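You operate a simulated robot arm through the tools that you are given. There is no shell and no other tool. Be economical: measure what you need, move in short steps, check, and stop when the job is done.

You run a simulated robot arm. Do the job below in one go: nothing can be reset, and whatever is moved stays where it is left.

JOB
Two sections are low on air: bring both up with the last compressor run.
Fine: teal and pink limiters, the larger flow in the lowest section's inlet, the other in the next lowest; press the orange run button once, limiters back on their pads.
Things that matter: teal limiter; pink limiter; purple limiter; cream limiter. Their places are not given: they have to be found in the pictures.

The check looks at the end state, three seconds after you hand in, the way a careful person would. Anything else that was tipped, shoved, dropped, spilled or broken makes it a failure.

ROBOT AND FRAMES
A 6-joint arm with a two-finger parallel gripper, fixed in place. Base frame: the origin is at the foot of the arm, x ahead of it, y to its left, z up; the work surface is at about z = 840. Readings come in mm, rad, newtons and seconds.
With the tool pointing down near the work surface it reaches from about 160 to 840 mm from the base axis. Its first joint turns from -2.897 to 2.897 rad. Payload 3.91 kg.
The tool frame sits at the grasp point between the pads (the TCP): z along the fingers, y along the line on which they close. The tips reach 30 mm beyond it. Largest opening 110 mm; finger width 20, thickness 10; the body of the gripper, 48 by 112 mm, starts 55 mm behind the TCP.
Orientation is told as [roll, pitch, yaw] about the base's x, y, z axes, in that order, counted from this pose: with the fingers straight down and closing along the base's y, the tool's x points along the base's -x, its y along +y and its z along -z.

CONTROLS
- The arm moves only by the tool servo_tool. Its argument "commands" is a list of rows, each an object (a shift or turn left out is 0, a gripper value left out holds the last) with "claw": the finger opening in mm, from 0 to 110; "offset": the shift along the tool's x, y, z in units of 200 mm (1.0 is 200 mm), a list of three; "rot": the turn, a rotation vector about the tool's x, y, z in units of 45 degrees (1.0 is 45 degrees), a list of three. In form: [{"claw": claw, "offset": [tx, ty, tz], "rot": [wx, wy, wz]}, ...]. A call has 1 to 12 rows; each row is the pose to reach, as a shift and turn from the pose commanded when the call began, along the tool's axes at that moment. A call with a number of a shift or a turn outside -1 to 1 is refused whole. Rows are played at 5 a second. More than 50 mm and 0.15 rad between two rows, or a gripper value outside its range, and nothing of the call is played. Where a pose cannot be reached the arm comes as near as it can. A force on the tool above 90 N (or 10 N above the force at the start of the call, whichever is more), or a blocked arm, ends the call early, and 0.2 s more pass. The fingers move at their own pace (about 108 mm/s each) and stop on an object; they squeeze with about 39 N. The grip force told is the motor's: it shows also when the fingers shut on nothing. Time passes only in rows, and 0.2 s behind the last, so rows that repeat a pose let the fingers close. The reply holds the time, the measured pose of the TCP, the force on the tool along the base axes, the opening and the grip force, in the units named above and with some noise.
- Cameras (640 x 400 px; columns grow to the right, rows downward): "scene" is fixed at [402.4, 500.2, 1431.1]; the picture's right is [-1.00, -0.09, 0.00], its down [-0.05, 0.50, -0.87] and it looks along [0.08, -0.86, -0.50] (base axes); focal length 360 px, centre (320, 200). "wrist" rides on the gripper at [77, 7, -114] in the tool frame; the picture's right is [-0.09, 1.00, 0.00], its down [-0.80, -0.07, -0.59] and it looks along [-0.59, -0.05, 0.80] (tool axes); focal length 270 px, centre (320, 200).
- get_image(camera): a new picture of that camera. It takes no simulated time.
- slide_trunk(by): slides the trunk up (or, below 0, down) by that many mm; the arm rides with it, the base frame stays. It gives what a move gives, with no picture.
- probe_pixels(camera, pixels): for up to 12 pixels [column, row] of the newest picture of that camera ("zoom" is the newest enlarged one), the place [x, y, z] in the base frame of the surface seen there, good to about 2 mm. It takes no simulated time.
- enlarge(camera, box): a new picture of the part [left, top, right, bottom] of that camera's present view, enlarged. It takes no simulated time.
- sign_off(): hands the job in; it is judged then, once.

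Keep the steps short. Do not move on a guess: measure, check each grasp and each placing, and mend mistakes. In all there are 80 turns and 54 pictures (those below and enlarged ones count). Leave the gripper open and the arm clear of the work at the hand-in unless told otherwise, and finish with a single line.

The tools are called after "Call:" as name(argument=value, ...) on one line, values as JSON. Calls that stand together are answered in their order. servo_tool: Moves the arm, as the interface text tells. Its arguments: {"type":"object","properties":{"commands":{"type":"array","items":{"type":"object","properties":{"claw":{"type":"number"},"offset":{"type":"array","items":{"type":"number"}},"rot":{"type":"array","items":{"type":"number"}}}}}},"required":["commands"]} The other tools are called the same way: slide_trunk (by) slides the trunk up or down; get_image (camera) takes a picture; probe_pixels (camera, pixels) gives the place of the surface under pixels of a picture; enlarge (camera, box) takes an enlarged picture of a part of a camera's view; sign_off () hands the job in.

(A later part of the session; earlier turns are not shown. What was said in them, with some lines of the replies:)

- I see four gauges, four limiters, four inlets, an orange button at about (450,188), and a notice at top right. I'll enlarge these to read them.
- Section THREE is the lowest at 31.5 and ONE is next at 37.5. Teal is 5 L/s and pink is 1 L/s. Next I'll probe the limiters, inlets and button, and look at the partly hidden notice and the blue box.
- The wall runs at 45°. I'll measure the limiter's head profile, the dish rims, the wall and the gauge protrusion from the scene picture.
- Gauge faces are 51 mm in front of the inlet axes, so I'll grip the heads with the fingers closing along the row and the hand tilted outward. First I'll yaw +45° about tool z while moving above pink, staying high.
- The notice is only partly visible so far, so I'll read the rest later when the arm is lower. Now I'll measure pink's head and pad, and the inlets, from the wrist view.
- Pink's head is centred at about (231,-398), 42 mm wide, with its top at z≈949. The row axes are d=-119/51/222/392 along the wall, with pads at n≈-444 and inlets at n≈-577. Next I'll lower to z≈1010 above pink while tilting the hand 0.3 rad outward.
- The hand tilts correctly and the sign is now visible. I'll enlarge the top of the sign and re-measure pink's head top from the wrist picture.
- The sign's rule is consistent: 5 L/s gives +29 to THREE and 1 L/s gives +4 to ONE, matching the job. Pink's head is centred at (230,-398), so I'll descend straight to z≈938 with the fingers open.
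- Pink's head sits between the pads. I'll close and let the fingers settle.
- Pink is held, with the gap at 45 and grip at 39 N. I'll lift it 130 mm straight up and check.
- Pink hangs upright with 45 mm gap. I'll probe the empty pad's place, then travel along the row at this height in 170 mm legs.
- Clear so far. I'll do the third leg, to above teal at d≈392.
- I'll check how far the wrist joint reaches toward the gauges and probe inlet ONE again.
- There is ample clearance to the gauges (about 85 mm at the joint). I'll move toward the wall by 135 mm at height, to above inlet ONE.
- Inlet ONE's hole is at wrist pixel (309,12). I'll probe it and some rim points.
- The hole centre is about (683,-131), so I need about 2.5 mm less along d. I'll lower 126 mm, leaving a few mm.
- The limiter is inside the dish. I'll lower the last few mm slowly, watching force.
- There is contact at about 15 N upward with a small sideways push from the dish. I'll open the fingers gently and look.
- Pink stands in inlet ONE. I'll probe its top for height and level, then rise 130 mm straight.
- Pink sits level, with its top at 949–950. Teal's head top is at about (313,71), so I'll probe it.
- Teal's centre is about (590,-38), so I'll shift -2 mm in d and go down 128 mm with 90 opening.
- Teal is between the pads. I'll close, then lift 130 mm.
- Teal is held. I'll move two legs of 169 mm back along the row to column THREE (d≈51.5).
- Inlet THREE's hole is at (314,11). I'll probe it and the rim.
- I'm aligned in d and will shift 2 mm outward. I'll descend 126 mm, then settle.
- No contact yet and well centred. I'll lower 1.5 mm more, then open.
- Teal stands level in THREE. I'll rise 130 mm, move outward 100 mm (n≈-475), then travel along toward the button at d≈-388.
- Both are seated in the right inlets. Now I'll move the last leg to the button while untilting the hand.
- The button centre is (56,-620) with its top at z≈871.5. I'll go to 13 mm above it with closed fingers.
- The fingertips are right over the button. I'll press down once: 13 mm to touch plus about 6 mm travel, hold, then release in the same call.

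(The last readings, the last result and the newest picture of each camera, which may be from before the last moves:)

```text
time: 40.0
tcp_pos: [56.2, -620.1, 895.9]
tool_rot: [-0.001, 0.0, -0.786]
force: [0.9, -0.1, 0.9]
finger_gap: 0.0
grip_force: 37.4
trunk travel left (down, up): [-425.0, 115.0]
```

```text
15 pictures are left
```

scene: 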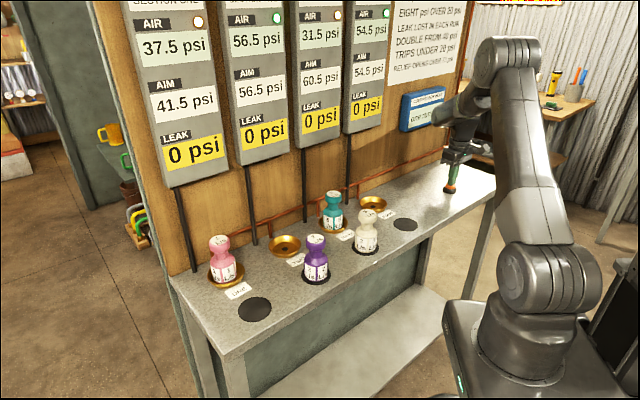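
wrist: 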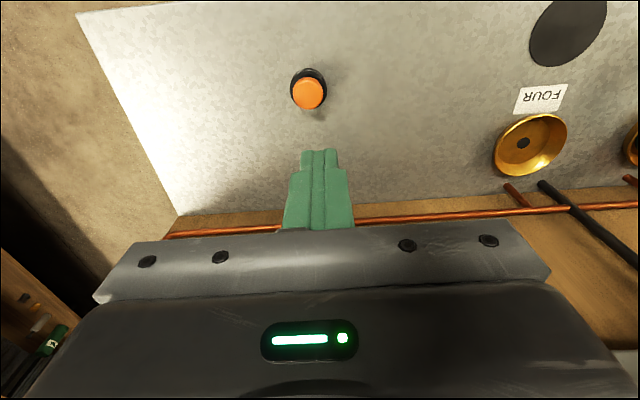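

Nearly no force and the gauges are unchanged. I'll look close at the button and box.

Call:
enlarge(camera="scene", box=[392, 80, 488, 210])

Call:
enlarge(camera="wrist", box=[240, 80, 400, 180])

```text
3.08 times, centred on (440, 145) of scene
```

zoom: 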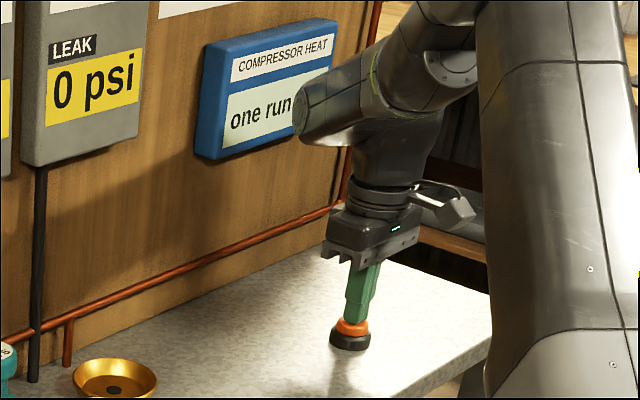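

```text
4.00 times, centred on (320, 130) of wrist
```

zoom: 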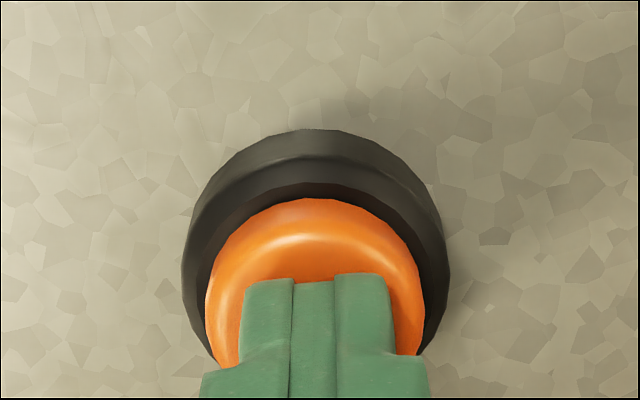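

The tips look just in contact. I'll keep pressing without lifting, 2 mm at a time up to 4 mm.

Call:
servo_tool(commands=[{"offset": [0, 0, 0.01]}, {"offset": [0, 0, 0.02]}, {"offset": [0, 0, 0.02]}])

Call:
get_image(camera="scene")

```text
time: 40.8
tcp_pos: [56.5, -621.1, 894.0]
tool_rot: [0.001, 0.0, -0.785]
force: [0.2, 0.9, 4.2]
finger_gap: 0.0
grip_force: 37.0
trunk travel left (down, up): [-425.0, 115.0]
```

```text
12 pictures are left
```

scene: 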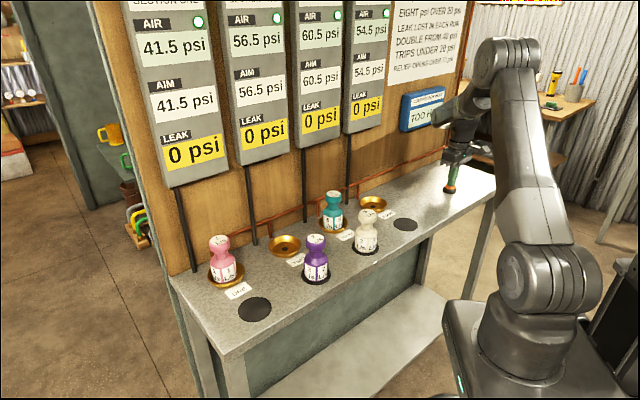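

The run worked: ONE reads 41.5, THREE reads 60.5, all lamps are green. I'll release the button straight up and travel back, retilting, toward teal.

Call:
servo_tool(commands=[{"offset": [0, 0, -0.1]}, {"offset": [0, 0, -0.3]}, {"offset": [0, 0, -0.5]}, {"offset": [0, 0, -0.7]}, {"offset": [0, 0, -0.86]}, {"offset": [0, 0, -0.86]}])

Call:
servo_tool(commands=[{"claw": 80, "offset": [0, 0.15, 0], "rot": [0, -0.08, 0]}, {"offset": [0, 0.35, 0], "rot": [0, -0.18, 0]}, {"offset": [0, 0.55, 0], "rot": [0, -0.29, 0]}, {"offset": [0, 0.75, 0], "rot": [0, -0.382, 0]}, {"offset": [0, 0.75, 0], "rot": [0, -0.382, 0]}])

Call:
servo_tool(commands=[{"offset": [0, 0.15, 0]}, {"offset": [0, 0.35, 0]}, {"offset": [0, 0.55, 0]}, {"offset": [0, 0.75, 0]}, {"offset": [0, 0.75, 0]}])

Call:
servo_tool(commands=[{"offset": [0, 0.15, 0]}, {"offset": [0, 0.35, 0]}, {"offset": [0, 0.55, 0]}, {"offset": [0, 0.75, 0]}, {"offset": [0, 0.75, 0]}])

```text
time: 42.2
tcp_pos: [56.4, -621.3, 1067.3]
tool_rot: [-0.001, 0.0, -0.786]
force: [0.4, 0.2, 0.0]
finger_gap: 0.0
grip_force: 37.8
trunk travel left (down, up): [-425.0, 115.0]
```

```text
time: 43.4
tcp_pos: [163.3, -514.3, 1065.6]
tool_rot: [0.0, -0.299, -0.785]
force: [-0.4, 0.5, 0.2]
finger_gap: 80.1
grip_force: 0.0
trunk travel left (down, up): [-425.0, 115.0]
```

```text
time: 44.6
tcp_pos: [268.6, -407.5, 1066.5]
tool_rot: [-0.001, -0.301, -0.787]
force: [0.1, -0.2, -0.2]
finger_gap: 80.0
grip_force: 0.2
trunk travel left (down, up): [-425.0, 115.0]
```

```text
time: 45.8
tcp_pos: [375.0, -301.4, 1067.1]
tool_rot: [0.001, -0.299, -0.785]
force: [-0.5, 0.8, 0.1]
finger_gap: 80.1
grip_force: 0.0
trunk travel left (down, up): [-425.0, 115.0]
```

Now at (375,-301,1067). I'll move 96.7 mm toward the wall to above teal, then take a picture.

Call:
servo_tool(commands=[{"offset": [-0.1, 0, 0.031]}, {"offset": [-0.25, -0.002, 0.077]}, {"offset": [-0.4, -0.002, 0.124]}, {"offset": [-0.462, -0.002, 0.143]}, {"offset": [-0.462, -0.002, 0.143]}])

Call:
get_image(camera="wrist")

```text
time: 47.0
tcp_pos: [443.9, -370.9, 1065.8]
tool_rot: [-0.001, -0.301, -0.786]
force: [0.4, 0.3, 0.5]
finger_gap: 79.9
grip_force: 0.2
trunk travel left (down, up): [-425.0, 115.0]
```

```text
11 pictures are left
```

wrist: 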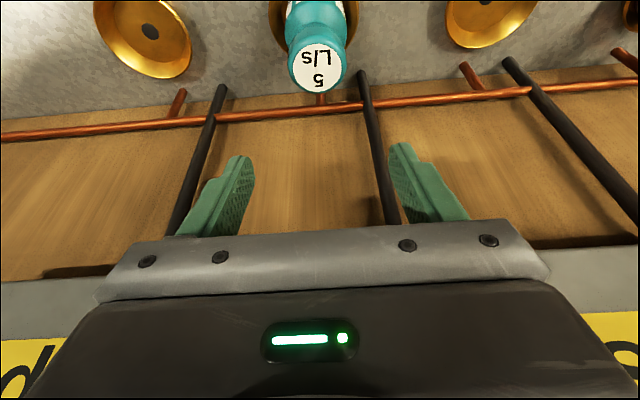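

Aligned as before. I'll descend 129 mm, close and lift.

Call:
servo_tool(commands=[{"offset": [0.04, 0, 0.13]}, {"offset": [0.085, 0, 0.28]}, {"offset": [0.13, 0, 0.42]}, {"offset": [0.165, 0, 0.535]}, {"offset": [0.191, 0, 0.616]}, {"offset": [0.191, 0, 0.616]}])

Call:
servo_tool(commands=[{"claw": 60}, {"claw": 30}, {"claw": 30}, {"claw": 30}])

Call:
servo_tool(commands=[{"offset": [-0.03, 0, -0.097]}, {"offset": [-0.096, 0, -0.31]}, {"offset": [-0.15, 0, -0.485]}, {"offset": [-0.192, 0, -0.621]}, {"offset": [-0.192, 0, -0.621]}])

Call:
get_image(camera="wrist")

```text
time: 48.4
tcp_pos: [441.6, -370.1, 935.5]
tool_rot: [0.001, -0.301, -0.785]
force: [0.4, 0.0, 0.1]
finger_gap: 80.0
grip_force: 0.0
trunk travel left (down, up): [-425.0, 115.0]
```

```text
time: 49.4
tcp_pos: [441.8, -370.2, 936.8]
tool_rot: [-0.001, -0.299, -0.785]
force: [1.2, 0.1, 1.9]
finger_gap: 45.0
grip_force: 39.1
trunk travel left (down, up): [-425.0, 115.0]
```

```text
time: 50.6
tcp_pos: [441.4, -370.5, 1066.9]
tool_rot: [0.0, -0.3, -0.785]
force: [0.1, -0.2, -3.2]
finger_gap: 45.2
grip_force: 39.4
trunk travel left (down, up): [-425.0, 115.0]
```

```text
10 pictures are left
```

wrist: 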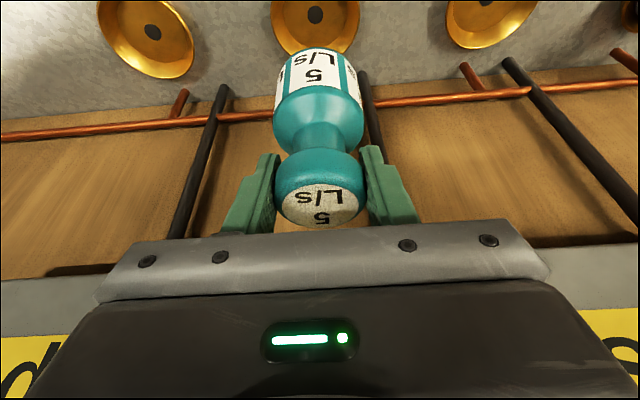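

Teal is held. I'll move outward 129 mm, then two legs of 170 mm to column ONE above teal's pad.

Call:
servo_tool(commands=[{"offset": [0.08, 0, -0.025]}, {"offset": [0.21, 0, -0.065]}, {"offset": [0.35, 0, -0.108]}, {"offset": [0.49, 0, -0.152]}, {"offset": [0.58, 0, -0.179]}, {"offset": [0.6186, 0, -0.191]}, {"offset": [0.6186, 0, -0.191]}])

Call:
servo_tool(commands=[{"offset": [0, 0.1, 0]}, {"offset": [0, 0.25, 0]}, {"offset": [0, 0.4, 0]}, {"offset": [0, 0.55, 0]}, {"offset": [0, 0.7, 0]}, {"offset": [0, 0.8, 0]}, {"offset": [0, 0.849, 0]}, {"offset": [0, 0.849, 0]}])

Call:
servo_tool(commands=[{"offset": [0, 0.1, 0]}, {"offset": [0, 0.25, 0]}, {"offset": [0, 0.4, 0]}, {"offset": [0, 0.55, 0]}, {"offset": [0, 0.7, 0]}, {"offset": [0, 0.8, 0]}, {"offset": [0, 0.849, 0]}, {"offset": [0, 0.849, 0]}, {"offset": [0, 0.849, 0]}])

Call:
get_image(camera="wrist")

Call:
probe_pixels(camera="wrist", pixels=[[282, 20], [345, 20], [285, 30], [340, 30], [313, 40], [313, 3]])

```text
time: 52.2
tcp_pos: [349.3, -278.1, 1066.3]
tool_rot: [0.001, -0.301, -0.786]
force: [0.2, 0.3, -2.6]
finger_gap: 45.1
grip_force: 39.1
trunk travel left (down, up): [-425.0, 115.0]
```

```text
time: 54.0
tcp_pos: [470.0, -158.4, 1066.9]
tool_rot: [0.001, -0.301, -0.786]
force: [-0.6, 0.3, -2.7]
finger_gap: 45.0
grip_force: 39.1
trunk travel left (down, up): [-425.0, 115.0]
```

```text
time: 56.0
tcp_pos: [590.4, -39.8, 1066.7]
tool_rot: [0.001, -0.3, -0.787]
force: [0.5, 0.2, -2.6]
finger_gap: 44.8
grip_force: 39.6
trunk travel left (down, up): [-425.0, 115.0]
```

```text
9 pictures are left
```

wrist: 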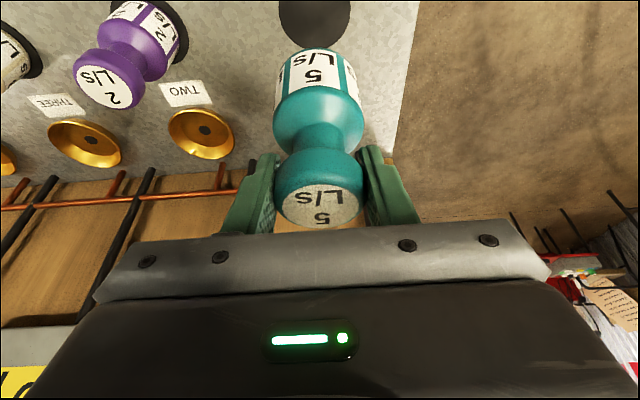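

```text
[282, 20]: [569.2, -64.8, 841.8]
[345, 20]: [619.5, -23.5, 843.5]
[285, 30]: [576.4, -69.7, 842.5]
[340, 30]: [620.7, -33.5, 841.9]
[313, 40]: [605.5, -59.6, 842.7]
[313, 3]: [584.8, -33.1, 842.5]
```

The pad view matches the pick-up view. I'll lower 126 mm, then settle 4 mm.

Call:
servo_tool(commands=[{"offset": [0.04, 0, 0.13]}, {"offset": [0.085, 0, 0.28]}, {"offset": [0.13, 0, 0.42]}, {"offset": [0.165, 0, 0.535]}, {"offset": [0.186, 0, 0.602]}, {"offset": [0.186, 0, 0.602]}])

Call:
servo_tool(commands=[{"offset": [0.003, 0, 0.0095]}, {"offset": [0.0059, 0, 0.019]}, {"offset": [0.0059, 0, 0.019]}])

```text
time: 57.4
tcp_pos: [589.9, -40.7, 940.1]
tool_rot: [0.001, -0.301, -0.785]
force: [0.2, -0.1, -4.0]
finger_gap: 44.9
grip_force: 39.5
trunk travel left (down, up): [-425.0, 115.0]
```

```text
time: 58.2
tcp_pos: [591.7, -39.6, 936.6]
tool_rot: [0.001, -0.301, -0.785]
force: [0.4, -1.2, -0.3]
finger_gap: 45.1
grip_force: 38.5
trunk travel left (down, up): [-425.0, 115.0]
```

Weight is just taken by the pad (force -4 → -0.3). I'll open and check.

Call:
servo_tool(commands=[{"claw": 52}, {"claw": 65}, {"claw": 80}, {"claw": 80}])

Call:
get_image(camera="wrist")

Call:
probe_pixels(camera="wrist", pixels=[[320, 205], [300, 205], [340, 205], [320, 192], [320, 218]])

```text
time: 59.2
tcp_pos: [590.7, -40.3, 935.7]
tool_rot: [0.0, -0.299, -0.785]
force: [0.4, -0.2, 0.9]
finger_gap: 79.8
grip_force: 0.0
trunk travel left (down, up): [-425.0, 115.0]
```

```text
8 pictures are left
```

wrist: 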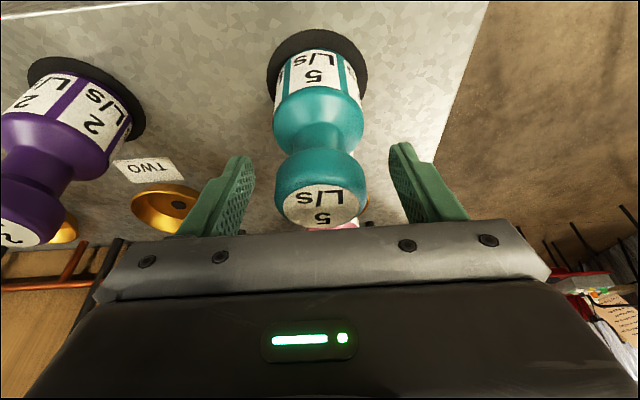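

```text
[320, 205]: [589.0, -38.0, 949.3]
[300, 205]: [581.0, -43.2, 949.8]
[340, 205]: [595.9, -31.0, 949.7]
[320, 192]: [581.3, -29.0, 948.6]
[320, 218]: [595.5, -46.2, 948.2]
```

Teal is back on its pad, level. I'll rise 130 mm and move over pink in inlet ONE.

Call:
servo_tool(commands=[{"offset": [-0.03, 0, -0.097]}, {"offset": [-0.096, 0, -0.31]}, {"offset": [-0.15, 0, -0.485]}, {"offset": [-0.192, 0, -0.621]}, {"offset": [-0.192, 0, -0.621]}])

Call:
servo_tool(commands=[{"offset": [-0.08, 0.002, 0.025]}, {"offset": [-0.21, 0.005, 0.065]}, {"offset": [-0.35, 0.008, 0.108]}, {"offset": [-0.49, 0.011, 0.152]}, {"offset": [-0.59, 0.013, 0.183]}, {"offset": [-0.626, 0.013, 0.194]}, {"offset": [-0.626, 0.013, 0.194]}])

Call:
get_image(camera="wrist")

Call:
probe_pixels(camera="wrist", pixels=[[315, 62], [300, 62], [330, 62], [315, 50], [315, 75], [315, 85]])

```text
time: 60.4
tcp_pos: [592.3, -37.3, 1069.4]
tool_rot: [-0.001, -0.302, -0.786]
force: [0.4, -0.6, -1.3]
finger_gap: 80.0
grip_force: 0.0
trunk travel left (down, up): [-425.0, 115.0]
```

```text
time: 62.0
tcp_pos: [686.4, -130.1, 1065.5]
tool_rot: [0.001, -0.301, -0.786]
force: [-0.4, 0.9, -0.9]
finger_gap: 80.1
grip_force: 0.1
trunk travel left (down, up): [-425.0, 115.0]
```

```text
7 pictures are left
```

wrist: 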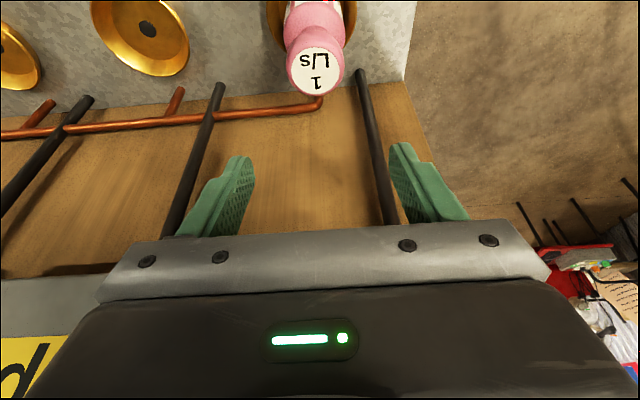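

```text
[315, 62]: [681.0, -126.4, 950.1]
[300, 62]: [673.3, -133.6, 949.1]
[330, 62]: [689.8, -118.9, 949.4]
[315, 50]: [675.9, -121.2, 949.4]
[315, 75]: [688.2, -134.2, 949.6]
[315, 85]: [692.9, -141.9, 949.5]
```

Pink's head is centred at n≈-579, d≈393. I'll shift 1.5 mm wallward, descend 129 mm, close, and lift.

Call:
servo_tool(commands=[{"offset": [0.033, 0, 0.132]}, {"offset": [0.078, 0, 0.282]}, {"offset": [0.123, 0, 0.422]}, {"offset": [0.158, 0, 0.537]}, {"offset": [0.184, 0, 0.618]}, {"offset": [0.184, 0, 0.618]}])

Call:
servo_tool(commands=[{"claw": 60}, {"claw": 30}, {"claw": 30}, {"claw": 30}])

Call:
servo_tool(commands=[{"offset": [-0.03, 0, -0.097]}, {"offset": [-0.096, 0, -0.31]}, {"offset": [-0.15, 0, -0.485]}, {"offset": [-0.192, 0, -0.621]}, {"offset": [-0.192, 0, -0.621]}])

Call:
get_image(camera="wrist")

```text
time: 63.4
tcp_pos: [686.2, -130.9, 935.9]
tool_rot: [0.001, -0.3, -0.784]
force: [0.8, 0.3, 0.4]
finger_gap: 79.9
grip_force: 0.0
trunk travel left (down, up): [-425.0, 115.0]
```

```text
time: 64.4
tcp_pos: [686.6, -131.7, 937.7]
tool_rot: [0.0, -0.3, -0.786]
force: [-0.9, -0.7, 0.1]
finger_gap: 45.1
grip_force: 39.1
trunk travel left (down, up): [-425.0, 115.0]
```

```text
time: 65.6
tcp_pos: [686.0, -131.7, 1065.6]
tool_rot: [0.0, -0.299, -0.785]
force: [0.0, 0.0, -3.1]
finger_gap: 45.2
grip_force: 39.3
trunk travel left (down, up): [-425.0, 115.0]
```

```text
6 pictures are left
```

wrist: 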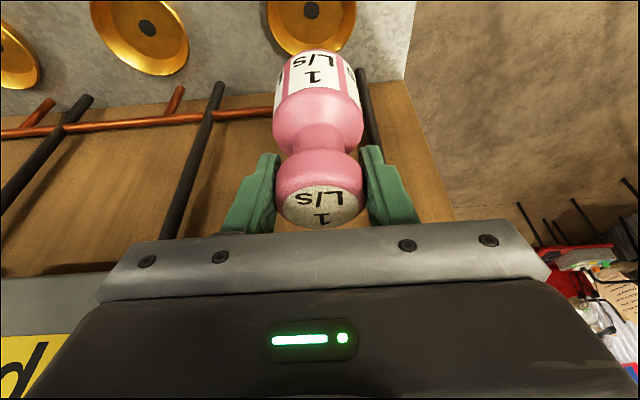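

Pink is held. I'll move outward 134.5 mm, then three legs of -170 mm to pink's pad.

Call:
servo_tool(commands=[{"offset": [0.08, 0, -0.025]}, {"offset": [0.21, 0, -0.065]}, {"offset": [0.35, 0, -0.108]}, {"offset": [0.49, 0, -0.152]}, {"offset": [0.6, 0, -0.186]}, {"offset": [0.6425, 0, -0.199]}, {"offset": [0.6425, 0, -0.199]}])

Call:
servo_tool(commands=[{"offset": [0, -0.1, 0]}, {"offset": [0, -0.25, 0]}, {"offset": [0, -0.4, 0]}, {"offset": [0, -0.55, 0]}, {"offset": [0, -0.7, 0]}, {"offset": [0, -0.8, 0]}, {"offset": [0, -0.85, 0]}, {"offset": [0, -0.85, 0]}])

Call:
servo_tool(commands=[{"offset": [0, -0.1, 0]}, {"offset": [0, -0.25, 0]}, {"offset": [0, -0.4, 0]}, {"offset": [0, -0.55, 0]}, {"offset": [0, -0.7, 0]}, {"offset": [0, -0.8, 0]}, {"offset": [0, -0.85, 0]}, {"offset": [0, -0.85, 0]}])

Call:
servo_tool(commands=[{"offset": [0, -0.1, 0]}, {"offset": [0, -0.25, 0]}, {"offset": [0, -0.4, 0]}, {"offset": [0, -0.55, 0]}, {"offset": [0, -0.7, 0]}, {"offset": [0, -0.8, 0]}, {"offset": [0, -0.85, 0]}, {"offset": [0, -0.85, 0]}, {"offset": [0, -0.85, 0]}])

Call:
get_image(camera="wrist")

Call:
probe_pixels(camera="wrist", pixels=[[278, 25], [346, 20], [312, 45], [312, 10], [282, 20], [342, 25]])

```text
time: 67.2
tcp_pos: [589.9, -34.1, 1066.1]
tool_rot: [0.0, -0.301, -0.785]
force: [0.3, 0.9, -2.8]
finger_gap: 45.1
grip_force: 39.0
trunk travel left (down, up): [-425.0, 115.0]
```

```text
time: 69.0
tcp_pos: [470.0, -157.0, 1067.7]
tool_rot: [-0.002, -0.3, -0.784]
force: [0.8, -0.9, -2.2]
finger_gap: 45.0
grip_force: 39.2
trunk travel left (down, up): [-425.0, 115.0]
```

```text
time: 70.8
tcp_pos: [349.2, -276.3, 1067.7]
tool_rot: [0.0, -0.299, -0.786]
force: [-0.8, -1.2, -3.0]
finger_gap: 45.0
grip_force: 39.1
trunk travel left (down, up): [-425.0, 115.0]
```

```text
time: 72.8
tcp_pos: [230.7, -396.6, 1067.1]
tool_rot: [0.0, -0.301, -0.785]
force: [-1.1, 0.5, -3.4]
finger_gap: 44.7
grip_force: 38.6
trunk travel left (down, up): [-425.0, 115.0]
```

```text
5 pictures are left
```

wrist: 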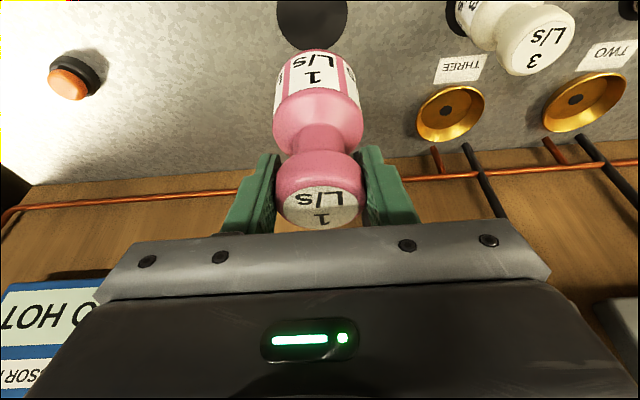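

```text
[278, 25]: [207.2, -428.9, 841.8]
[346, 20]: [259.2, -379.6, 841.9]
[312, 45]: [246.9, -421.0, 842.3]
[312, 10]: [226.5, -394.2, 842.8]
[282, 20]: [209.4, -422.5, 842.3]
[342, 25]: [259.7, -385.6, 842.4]
```

The view matches the original lift. I'll lower 126 mm, then 4 mm.

Call:
servo_tool(commands=[{"offset": [0.04, 0, 0.13]}, {"offset": [0.085, 0, 0.28]}, {"offset": [0.13, 0, 0.42]}, {"offset": [0.165, 0, 0.535]}, {"offset": [0.186, 0, 0.602]}, {"offset": [0.186, 0, 0.602]}])

Call:
servo_tool(commands=[{"offset": [0.003, 0, 0.0095]}, {"offset": [0.0059, 0, 0.019]}, {"offset": [0.0059, 0, 0.019]}])

```text
time: 74.2
tcp_pos: [231.9, -396.1, 942.2]
tool_rot: [0.001, -0.3, -0.787]
force: [-0.3, -0.1, -3.3]
finger_gap: 45.1
grip_force: 38.7
trunk travel left (down, up): [-425.0, 115.0]
```

```text
time: 75.0
tcp_pos: [230.4, -395.1, 938.5]
tool_rot: [-0.001, -0.301, -0.785]
force: [0.4, 0.0, -2.9]
finger_gap: 45.0
grip_force: 38.5
trunk travel left (down, up): [-425.0, 115.0]
```

Not touching yet; I'll lower 1.5 mm more.

Call:
servo_tool(commands=[{"offset": [0.0022, 0, 0.007]}, {"offset": [0.0022, 0, 0.007]}])

```text
time: 75.6
tcp_pos: [231.9, -396.5, 937.2]
tool_rot: [0.001, -0.301, -0.785]
force: [0.3, 1.1, -1.8]
finger_gap: 45.2
grip_force: 38.7
trunk travel left (down, up): [-425.0, 115.0]
```

Weight is starting to transfer. I'll lower 0.6 mm more, then open.

Call:
servo_tool(commands=[{"offset": [0.0009, 0, 0.003]}, {"offset": [0.0009, 0, 0.003]}])

Call:
servo_tool(commands=[{"claw": 52}, {"claw": 65}, {"claw": 80}, {"claw": 80}])

Call:
get_image(camera="wrist")

Call:
probe_pixels(camera="wrist", pixels=[[320, 205], [300, 205], [340, 205], [320, 192], [320, 218]])

```text
time: 76.2
tcp_pos: [230.3, -397.1, 935.8]
tool_rot: [0.001, -0.298, -0.785]
force: [0.1, 1.5, 3.4]
finger_gap: 44.8
grip_force: 38.6
trunk travel left (down, up): [-425.0, 115.0]
```

```text
time: 77.2
tcp_pos: [230.1, -396.2, 934.8]
tool_rot: [0.0, -0.3, -0.785]
force: [0.0, -0.5, -0.3]
finger_gap: 80.0
grip_force: 0.0
trunk travel left (down, up): [-425.0, 115.0]
```

```text
4 pictures are left
```

wrist: 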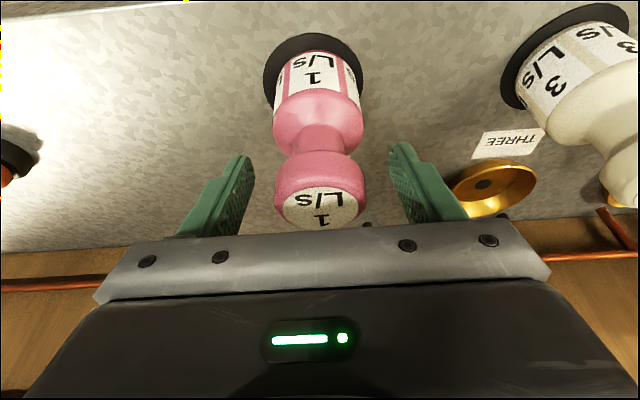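

```text
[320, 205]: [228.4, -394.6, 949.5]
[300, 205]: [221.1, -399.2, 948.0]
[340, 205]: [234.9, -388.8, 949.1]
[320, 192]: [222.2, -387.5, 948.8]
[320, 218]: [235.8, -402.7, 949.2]
```

Pink stands level on its pad. I'll rise 190 mm clear with the gripper open and take a last look.

Call:
servo_tool(commands=[{"offset": [-0.03, 0, -0.097]}, {"offset": [-0.096, 0, -0.31]}, {"offset": [-0.16, 0, -0.52]}, {"offset": [-0.22, 0, -0.71]}, {"offset": [-0.28, 0, -0.905]}, {"claw": 110, "offset": [-0.28, 0, -0.905]}, {"offset": [-0.28, 0, -0.905]}])

Call:
get_image(camera="scene")

Call:
enlarge(camera="scene", box=[200, 170, 472, 340])

```text
time: 78.8
tcp_pos: [231.6, -398.6, 1124.0]
tool_rot: [0.0, -0.3, -0.785]
force: [-0.1, 0.2, -0.1]
finger_gap: 110.0
grip_force: 0.1
trunk travel left (down, up): [-425.0, 115.0]
```

```text
3 pictures are left
```

scene: 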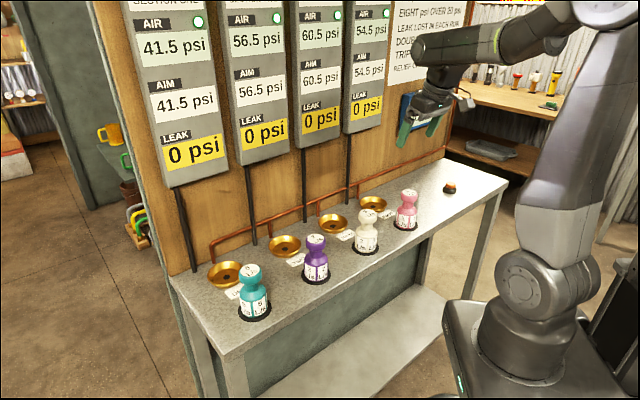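

```text
2.35 times, centred on (336, 255) of scene
```

zoom: 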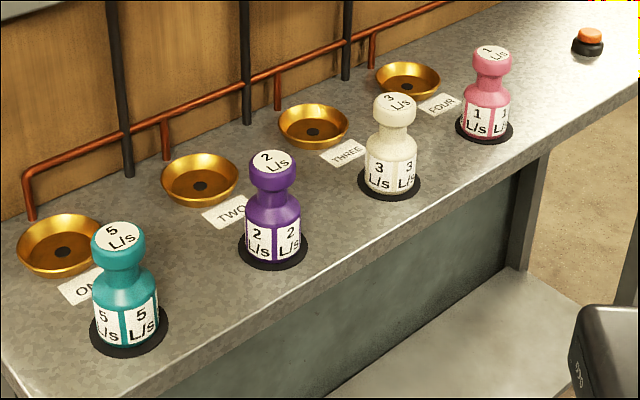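

All sections match their aims, the limiters are on their pads, and the arm is clear. I'll hand in.

Call:
sign_off()

```text
The job is handed in.
```

Sections THREE (60.5 psi) and ONE (41.5 psi) are both up to their aims after one press of the run button, using teal in THREE and pink in ONE, and both limiters are back on their pads.
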